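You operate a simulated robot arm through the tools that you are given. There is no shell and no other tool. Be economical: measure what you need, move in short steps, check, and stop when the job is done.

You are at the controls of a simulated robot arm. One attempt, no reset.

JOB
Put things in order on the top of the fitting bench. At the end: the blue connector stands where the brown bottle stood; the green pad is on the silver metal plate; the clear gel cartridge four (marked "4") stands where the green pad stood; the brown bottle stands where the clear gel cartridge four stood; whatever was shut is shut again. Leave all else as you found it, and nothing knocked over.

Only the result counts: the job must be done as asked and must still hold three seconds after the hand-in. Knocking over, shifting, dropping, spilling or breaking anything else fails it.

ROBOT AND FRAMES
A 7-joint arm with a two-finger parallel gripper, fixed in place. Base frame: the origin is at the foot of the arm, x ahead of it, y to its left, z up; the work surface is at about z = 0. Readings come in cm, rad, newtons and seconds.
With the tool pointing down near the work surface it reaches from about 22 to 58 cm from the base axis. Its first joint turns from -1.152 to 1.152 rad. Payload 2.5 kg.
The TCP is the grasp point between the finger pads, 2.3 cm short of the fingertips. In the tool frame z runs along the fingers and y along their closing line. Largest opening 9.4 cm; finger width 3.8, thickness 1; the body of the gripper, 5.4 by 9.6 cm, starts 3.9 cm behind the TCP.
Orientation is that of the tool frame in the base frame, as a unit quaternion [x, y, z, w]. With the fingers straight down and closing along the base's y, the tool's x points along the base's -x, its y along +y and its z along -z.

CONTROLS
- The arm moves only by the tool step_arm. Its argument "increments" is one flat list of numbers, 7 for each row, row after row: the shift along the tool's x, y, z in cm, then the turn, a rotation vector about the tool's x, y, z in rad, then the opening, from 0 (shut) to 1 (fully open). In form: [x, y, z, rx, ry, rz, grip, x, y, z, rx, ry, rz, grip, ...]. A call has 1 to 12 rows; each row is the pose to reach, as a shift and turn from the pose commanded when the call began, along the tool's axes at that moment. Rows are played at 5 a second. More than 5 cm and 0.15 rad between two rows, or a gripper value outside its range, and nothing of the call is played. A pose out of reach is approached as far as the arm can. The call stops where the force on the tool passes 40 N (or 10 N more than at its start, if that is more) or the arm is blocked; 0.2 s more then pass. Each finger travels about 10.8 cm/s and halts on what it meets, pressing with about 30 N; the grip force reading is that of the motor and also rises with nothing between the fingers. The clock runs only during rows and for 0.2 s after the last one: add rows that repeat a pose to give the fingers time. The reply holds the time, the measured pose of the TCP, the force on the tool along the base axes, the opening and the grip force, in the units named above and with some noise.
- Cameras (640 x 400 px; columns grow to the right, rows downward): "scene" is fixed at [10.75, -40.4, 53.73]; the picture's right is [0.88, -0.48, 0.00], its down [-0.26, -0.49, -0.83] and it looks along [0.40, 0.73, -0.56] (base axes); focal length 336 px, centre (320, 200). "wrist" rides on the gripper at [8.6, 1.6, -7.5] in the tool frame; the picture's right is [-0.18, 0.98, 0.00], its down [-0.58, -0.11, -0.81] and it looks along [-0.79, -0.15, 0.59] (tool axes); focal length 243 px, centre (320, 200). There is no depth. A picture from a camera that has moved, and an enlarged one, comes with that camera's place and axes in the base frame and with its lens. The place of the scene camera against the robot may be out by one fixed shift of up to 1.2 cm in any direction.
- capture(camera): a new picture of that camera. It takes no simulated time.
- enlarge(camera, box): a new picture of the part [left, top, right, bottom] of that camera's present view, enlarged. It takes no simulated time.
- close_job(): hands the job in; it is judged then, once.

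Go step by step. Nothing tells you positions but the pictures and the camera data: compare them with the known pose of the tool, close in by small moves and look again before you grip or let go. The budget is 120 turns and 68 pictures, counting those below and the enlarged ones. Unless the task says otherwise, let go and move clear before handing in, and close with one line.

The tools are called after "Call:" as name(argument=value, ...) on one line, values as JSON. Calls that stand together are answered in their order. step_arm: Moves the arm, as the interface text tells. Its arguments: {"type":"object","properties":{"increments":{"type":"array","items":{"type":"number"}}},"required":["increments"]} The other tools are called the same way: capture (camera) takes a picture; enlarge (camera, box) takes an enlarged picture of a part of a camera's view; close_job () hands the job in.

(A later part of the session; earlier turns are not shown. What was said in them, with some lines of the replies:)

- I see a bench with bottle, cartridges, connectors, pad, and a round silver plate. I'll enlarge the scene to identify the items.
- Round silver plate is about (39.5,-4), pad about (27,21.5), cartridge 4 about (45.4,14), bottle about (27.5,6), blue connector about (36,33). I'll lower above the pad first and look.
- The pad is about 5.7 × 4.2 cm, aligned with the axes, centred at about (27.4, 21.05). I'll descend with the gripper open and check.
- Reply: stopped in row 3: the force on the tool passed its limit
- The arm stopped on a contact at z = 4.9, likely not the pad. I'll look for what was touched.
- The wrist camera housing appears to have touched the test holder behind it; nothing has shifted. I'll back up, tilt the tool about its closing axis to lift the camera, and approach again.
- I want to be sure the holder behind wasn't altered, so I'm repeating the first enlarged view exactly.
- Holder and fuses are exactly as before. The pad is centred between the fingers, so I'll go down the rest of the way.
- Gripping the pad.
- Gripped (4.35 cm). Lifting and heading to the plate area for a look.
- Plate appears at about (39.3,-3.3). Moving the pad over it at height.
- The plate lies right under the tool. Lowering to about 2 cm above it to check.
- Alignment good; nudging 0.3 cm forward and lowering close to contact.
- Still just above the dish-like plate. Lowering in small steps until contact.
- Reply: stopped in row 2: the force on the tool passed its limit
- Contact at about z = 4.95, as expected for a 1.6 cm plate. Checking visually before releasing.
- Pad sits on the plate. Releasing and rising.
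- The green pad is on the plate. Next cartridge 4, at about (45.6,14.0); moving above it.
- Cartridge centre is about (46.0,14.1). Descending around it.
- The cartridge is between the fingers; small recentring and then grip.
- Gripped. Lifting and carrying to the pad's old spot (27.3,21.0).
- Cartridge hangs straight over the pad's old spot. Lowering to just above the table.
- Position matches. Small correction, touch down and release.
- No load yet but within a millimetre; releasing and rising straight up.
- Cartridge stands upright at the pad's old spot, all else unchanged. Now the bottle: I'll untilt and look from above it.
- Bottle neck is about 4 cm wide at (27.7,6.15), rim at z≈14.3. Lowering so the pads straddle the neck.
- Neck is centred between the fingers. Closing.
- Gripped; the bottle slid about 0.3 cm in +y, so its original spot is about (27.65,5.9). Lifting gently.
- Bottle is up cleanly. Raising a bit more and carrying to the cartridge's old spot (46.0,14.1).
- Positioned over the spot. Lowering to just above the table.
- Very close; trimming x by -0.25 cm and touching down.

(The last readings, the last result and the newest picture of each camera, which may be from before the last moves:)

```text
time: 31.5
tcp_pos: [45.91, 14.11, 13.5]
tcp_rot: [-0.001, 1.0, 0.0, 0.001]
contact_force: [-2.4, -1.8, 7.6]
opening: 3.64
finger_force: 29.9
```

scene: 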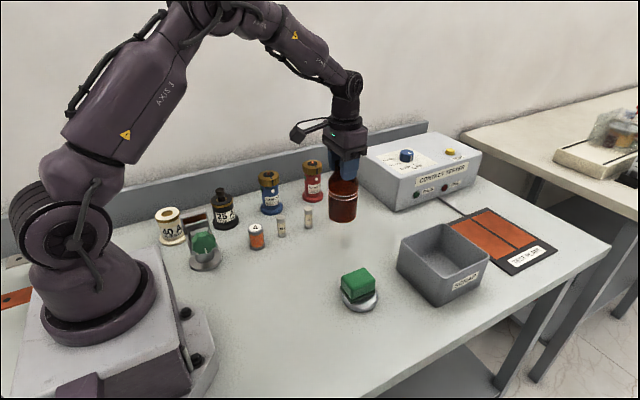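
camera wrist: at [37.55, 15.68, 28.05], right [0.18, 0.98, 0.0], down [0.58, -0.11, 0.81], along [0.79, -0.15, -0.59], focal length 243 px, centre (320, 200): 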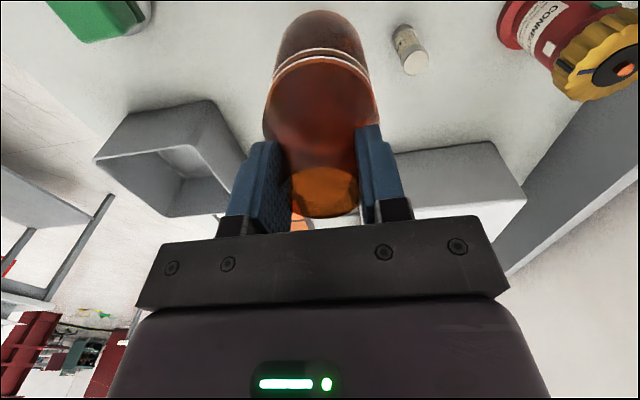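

Contact with the table felt. Opening and rising straight up.

Call:
step_arm(increments=[0, 0, -0.06, 0, 0, 0, 0.3, 0, 0, -0.06, 0, 0, 0, 0.5, 0, 0, -0.06, 0, 0, 0, 0.7, 0, 0, -0.06, 0, 0, 0, 0.85, 0, 0, -3, 0, 0, 0, 0.85, 0, 0, -7, 0, 0, 0, 0.85, 0, 0, -7, 0, 0, 0, 0.85])

Call:
enlarge(camera="scene", box=[140, 140, 400, 320])

Call:
capture(camera="wrist")

```text
time: 33.1
tcp_pos: [45.78, 13.76, 20.62]
tcp_rot: [0.0, 1.0, 0.0, 0.0]
contact_force: [0.1, 0.3, 0.4]
opening: 8.0
finger_force: 0.0
```

```text
2.22 times, centred on (270, 230) of scene
camera zoom: at [10.75, -40.4, 53.73], right [0.88, -0.48, 0.0], down [-0.26, -0.49, -0.83], along [0.4, 0.73, -0.56], focal length 746 px, centre (431, 133)
```

zoom: 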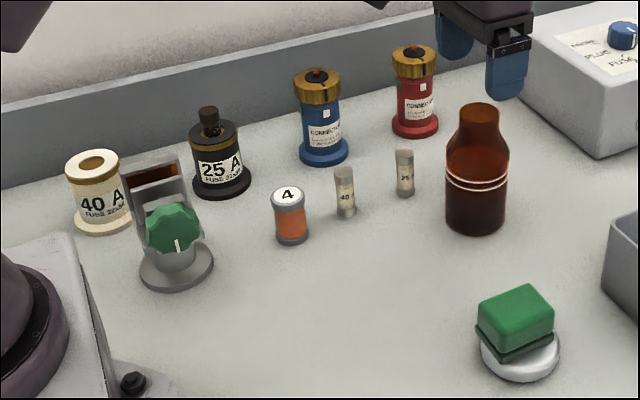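

```text
23 pictures are left
camera wrist: at [37.14, 15.58, 28.17], right [0.18, 0.98, 0.0], down [0.58, -0.11, 0.81], along [0.79, -0.15, -0.59], focal length 243 px, centre (320, 200)
```

wrist: 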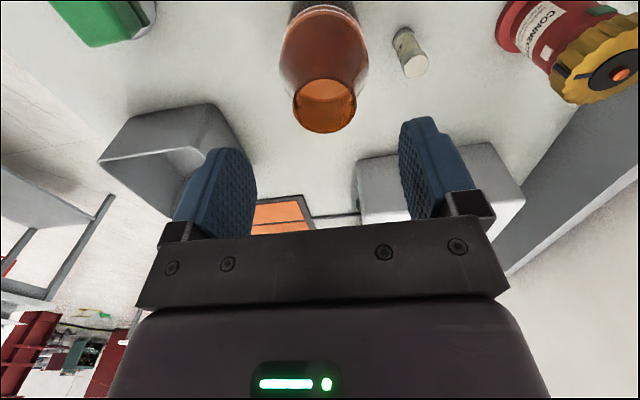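

Bottle stands at the cartridge's old spot. Now the blue connector near (36,33.3): moving above it.

Call:
step_arm(increments=[2, 3.86, 0, 0, 0, 0, 1, 4, 7.7, 0, 0, 0, 0, 1, 6, 11.6, 0, 0, 0, 0, 1, 8, 15.4, 0, 0, 0, 0, 1, 9.9, 19.3, 0, 0, 0, 0, 1, 9.9, 19.3, 0, 0, 0, 0, 1])

Call:
capture(camera="wrist")

```text
time: 34.5
tcp_pos: [35.69, 33.32, 20.52]
tcp_rot: [0.0, 1.0, -0.001, 0.0]
contact_force: [-0.1, 0.4, 0.0]
opening: 9.4
finger_force: 0.0
```

```text
22 pictures are left
camera wrist: at [27.06, 35.04, 27.89], right [0.18, 0.98, 0.0], down [0.58, -0.11, 0.81], along [0.79, -0.15, -0.59], focal length 243 px, centre (320, 200)
```

wrist: 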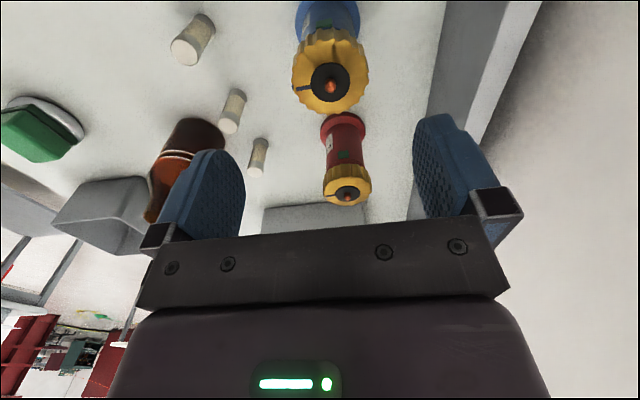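

Connector top centre is about (35.8,34.1), ring about 5.4 cm across. Lowering around its gold ring.

Call:
step_arm(increments=[-0.1, 0.75, 4, 0, 0, 0, 1, -0.1, 0.75, 8, 0, 0, 0, 1, -0.1, 0.75, 10.7, 0, 0, 0, 1, -0.1, 0.75, 10.7, 0, 0, 0, 1])

Call:
capture(camera="wrist")

Call:
enlarge(camera="scene", box=[210, 120, 350, 230])

```text
time: 35.5
tcp_pos: [35.83, 34.12, 9.71]
tcp_rot: [0.0, 1.0, 0.0, 0.0]
contact_force: [-0.2, -0.6, -0.4]
opening: 9.41
finger_force: 0.0
```

```text
21 pictures are left
camera wrist: at [27.21, 35.93, 17.16], right [0.18, 0.98, 0.0], down [0.58, -0.11, 0.81], along [0.79, -0.15, -0.59], focal length 243 px, centre (320, 200)
```

wrist: 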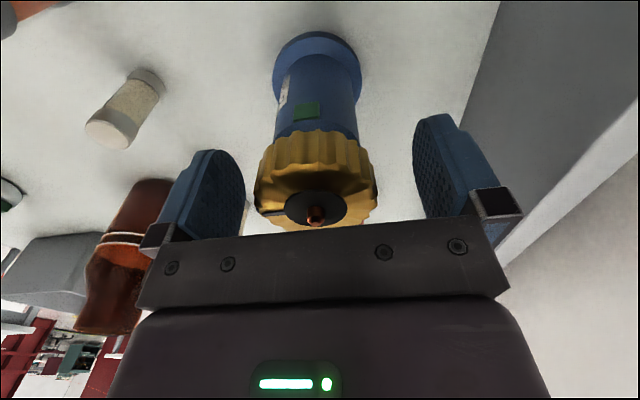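

```text
3.64 times, centred on (280, 175) of scene
camera zoom: at [10.75, -40.4, 53.73], right [0.88, -0.48, 0.0], down [-0.26, -0.49, -0.83], along [0.4, 0.73, -0.56], focal length 1220 px, centre (466, 291)
```

zoom: 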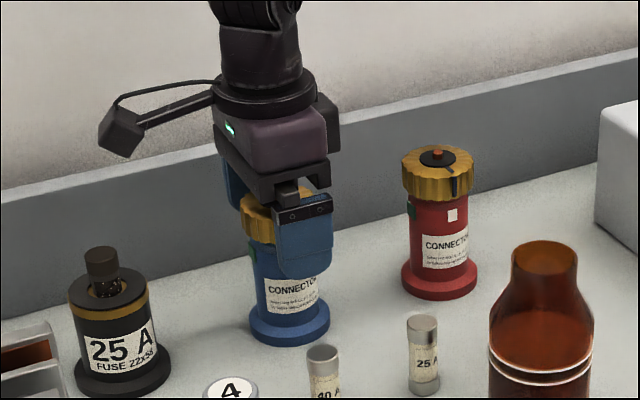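

Nearly centred; trimming y by -0.15 and gripping the ring.

Call:
step_arm(increments=[0, -0.15, 0, 0, 0, 0, 1, 0, -0.15, 0, 0, 0, 0, 0.75, 0, -0.15, 0, 0, 0, 0, 0.6, 0, -0.15, 0, 0, 0, 0, 0.4, 0, -0.15, 0, 0, 0, 0, 0.4])

Call:
capture(camera="wrist")

```text
time: 36.7
tcp_pos: [35.95, 33.94, 9.67]
tcp_rot: [0.0, 1.0, 0.0, -0.001]
contact_force: [0.1, -1.0, 0.9]
opening: 5.45
finger_force: 30.3
```

```text
19 pictures are left
camera wrist: at [27.29, 35.73, 17.18], right [0.18, 0.98, 0.0], down [0.58, -0.11, 0.81], along [0.79, -0.15, -0.59], focal length 243 px, centre (320, 200)
```

wrist: 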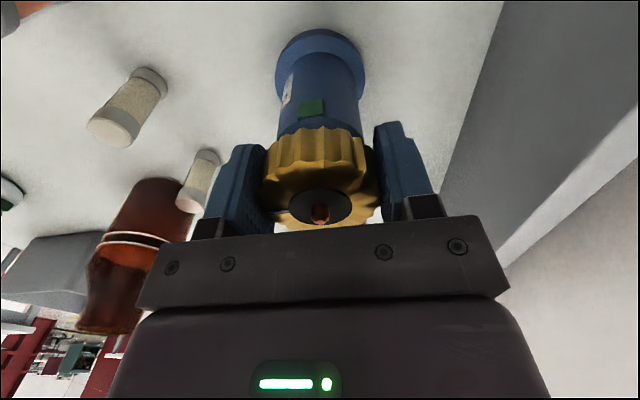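

Gripped at 5.45 cm. Lifting a little and checking that body and ring come together.

Call:
step_arm(increments=[0, 0, -0.4, 0, 0, 0, 0.4, 0, 0, -1, 0, 0, 0, 0.4, 0, 0, -2, 0, 0, 0, 0.4, 0, 0, -2, 0, 0, 0, 0.4])

Call:
enlarge(camera="scene", box=[210, 120, 350, 230])

```text
time: 37.7
tcp_pos: [35.95, 33.93, 11.73]
tcp_rot: [0.0, 1.0, 0.0, 0.0]
contact_force: [0.0, -0.9, -4.3]
opening: 5.42
finger_force: 30.1
```

```text
3.64 times, centred on (280, 175) of scene
camera zoom: at [10.75, -40.4, 53.73], right [0.88, -0.48, 0.0], down [-0.27, -0.49, -0.83], along [0.4, 0.73, -0.56], focal length 1220 px, centre (466, 291)
```

zoom: 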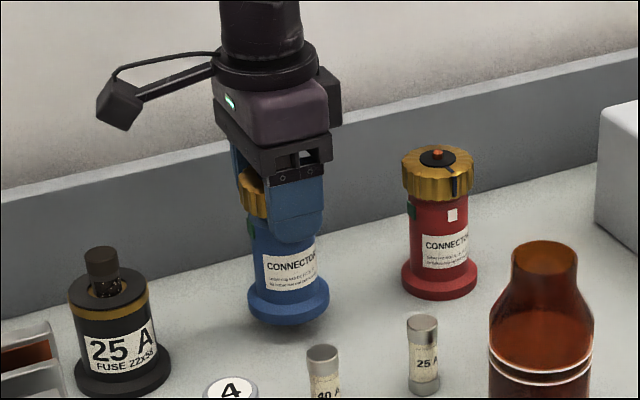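

The whole connector lifts. Raising and carrying it to the bottle's old spot (27.65,5.9).

Call:
step_arm(increments=[0, 0, -3, 0, 0, 0, 0.4, 0, 0, -7.3, 0, 0, 0, 0.4, 0.8, -2.8, -7.3, 0, 0, 0, 0.4, 2, -6.8, -7.3, 0, 0, 0, 0.4, 3.2, -11, -7.3, 0, 0, 0, 0.4, 4.4, -15.1, -7.3, 0, 0, 0, 0.4, 5.6, -19.2, -7.3, 0, 0, 0, 0.4, 6.8, -23.3, -7.3, 0, 0, 0, 0.4, 7.8, -26.5, -7.3, 0, 0, 0, 0.4, 8.2, -28, -7.3, 0, 0, 0, 0.4, 8.2, -28, -7.3, 0, 0, 0, 0.4])

Call:
capture(camera="scene")

Call:
capture(camera="wrist")

```text
time: 40.1
tcp_pos: [27.67, 5.89, 18.99]
tcp_rot: [0.0, 1.0, 0.0, 0.001]
contact_force: [-1.1, -0.5, -3.0]
opening: 5.44
finger_force: 30.1
```

```text
17 pictures are left
```

scene: 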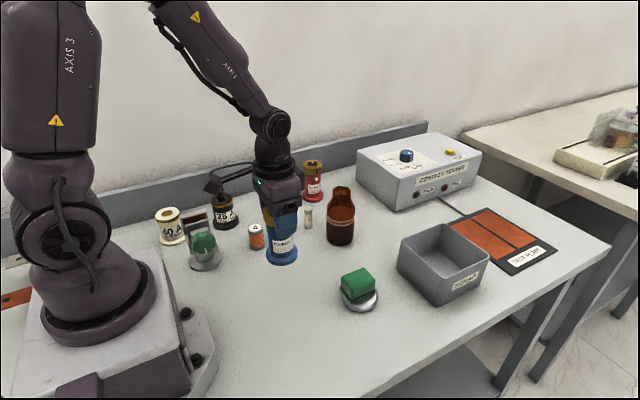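

```text
16 pictures are left
camera wrist: at [19.05, 7.65, 26.48], right [0.18, 0.98, 0.0], down [0.58, -0.11, 0.81], along [0.79, -0.15, -0.59], focal length 243 px, centre (320, 200)
```

wrist: 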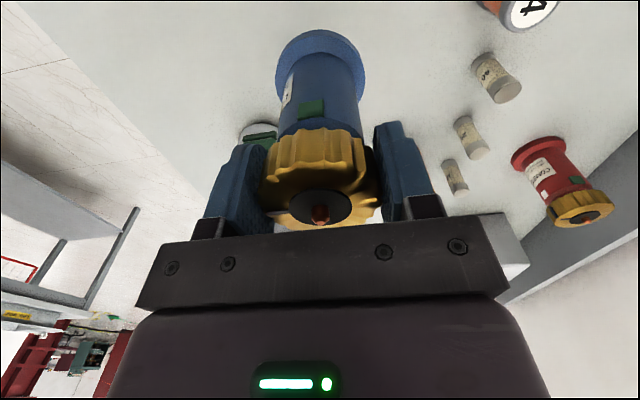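

All good; lowering to just above the table.

Call:
step_arm(increments=[0, 0, 4, 0, 0, 0, 0.4, 0, 0, 7, 0, 0, 0, 0.4, 0, 0, 8.5, 0, 0, 0, 0.4, 0, 0, 9.05, 0, 0, 0, 0.4, 0, 0, 9.05, 0, 0, 0, 0.4])

Call:
enlarge(camera="scene", box=[140, 140, 400, 320])

```text
time: 41.3
tcp_pos: [27.87, 6.06, 10.04]
tcp_rot: [0.0, 1.0, 0.0, 0.0]
contact_force: [-0.3, -0.5, -3.6]
opening: 5.47
finger_force: 30.0
```

```text
2.22 times, centred on (270, 230) of scene
camera zoom: at [10.75, -40.4, 53.73], right [0.88, -0.48, 0.0], down [-0.26, -0.49, -0.83], along [0.4, 0.73, -0.56], focal length 746 px, centre (431, 133)
```

zoom: 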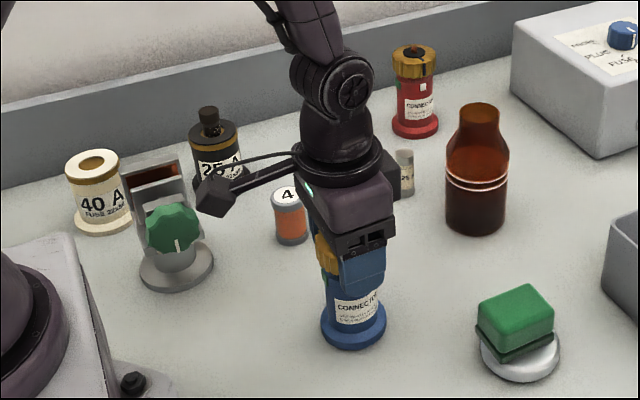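

Base lines up with the bottle's old footprint. Touching down.

Call:
step_arm(increments=[0, 0, 0.1, 0, 0, 0, 0.4, 0, 0, 0.2, 0, 0, 0, 0.4, 0, 0, 0.28, 0, 0, 0, 0.4, 0, 0, 0.28, 0, 0, 0, 0.4])

```text
time: 42.3
tcp_pos: [27.87, 6.05, 9.71]
tcp_rot: [0.0, 1.0, 0.0, -0.001]
contact_force: [-0.3, 0.7, -3.3]
opening: 5.46
finger_force: 30.0
```

Call:
step_arm(increments=[0, 0, 0.06, 0, 0, 0, 0.4, 0, 0, 0.12, 0, 0, 0, 0.4, 0, 0, 0.12, 0, 0, 0, 0.4])

```text
time: 43.1
tcp_pos: [27.9, 5.95, 9.71]
tcp_rot: [0.0, 1.0, 0.0, 0.002]
contact_force: [-3.8, 0.2, 26.5]
opening: 5.44
finger_force: 30.4
```

Firm table contact. Relieving slightly, opening, and rising straight up.

Call:
step_arm(increments=[0, 0, -0.1, 0, 0, 0, 0.5, 0, 0, -0.1, 0, 0, 0, 0.65, 0, 0, -0.1, 0, 0, 0, 0.8, 0, 0, -0.1, 0, 0, 0, 0.95, 0, 0, -3, 0, 0, 0, 0.95, 0, 0, -7, 0, 0, 0, 0.95, 0, 0, -11, 0, 0, 0, 0.95, 0, 0, -13, 0, 0, 0, 0.95, 0, 0, -13, 0, 0, 0, 0.95])

Call:
capture(camera="scene")

Call:
enlarge(camera="scene", box=[140, 140, 400, 320])

Call:
capture(camera="wrist")

```text
time: 45.1
tcp_pos: [27.79, 5.83, 22.75]
tcp_rot: [-0.001, 1.0, 0.0, 0.0]
contact_force: [-0.1, -0.6, 0.5]
opening: 8.95
finger_force: 0.1
```

```text
14 pictures are left
```

scene: 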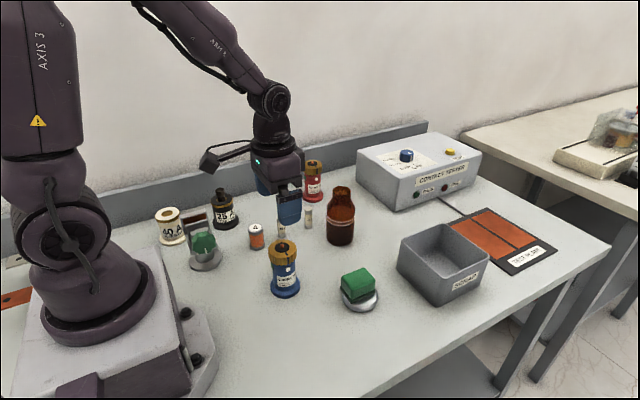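

```text
2.22 times, centred on (270, 230) of scene
camera zoom: at [10.75, -40.4, 53.73], right [0.88, -0.48, 0.0], down [-0.26, -0.49, -0.83], along [0.4, 0.73, -0.56], focal length 746 px, centre (431, 133)
```

zoom: 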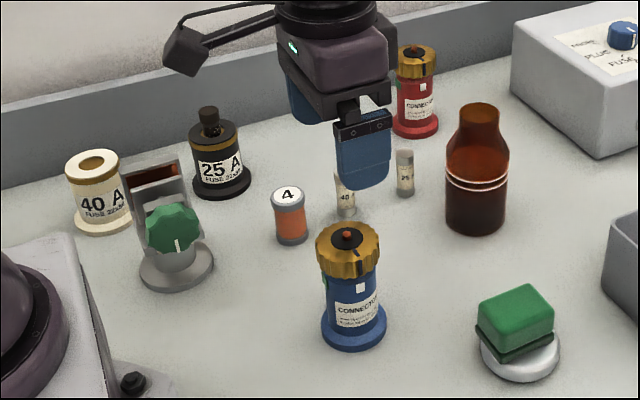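

```text
12 pictures are left
camera wrist: at [19.18, 7.6, 30.24], right [0.18, 0.98, 0.0], down [0.58, -0.11, 0.81], along [0.79, -0.15, -0.59], focal length 243 px, centre (320, 200)
```

wrist: 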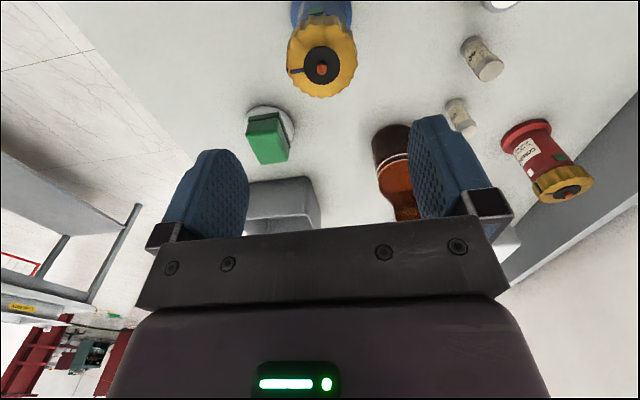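

All four items are in place and upright, nothing else has moved, and the gripper is empty and clear. I'm handing in.

Call:
close_job()

```text
The job is handed in.
```

I moved all four items as asked, and the job is handed in. The blue connector is on the bottle's old spot, the green pad is on the silver plate, cartridge 4 is on the pad's old spot, and the bottle is on the cartridge's old spot. In the last pictures they stood upright and nothing else had visibly moved. I opened nothing, so nothing needed shutting. While lowering for the pad, the arm stopped once on an unexpected light contact, probably the wrist camera housing against the holder behind it. The holder looked unchanged afterwards.
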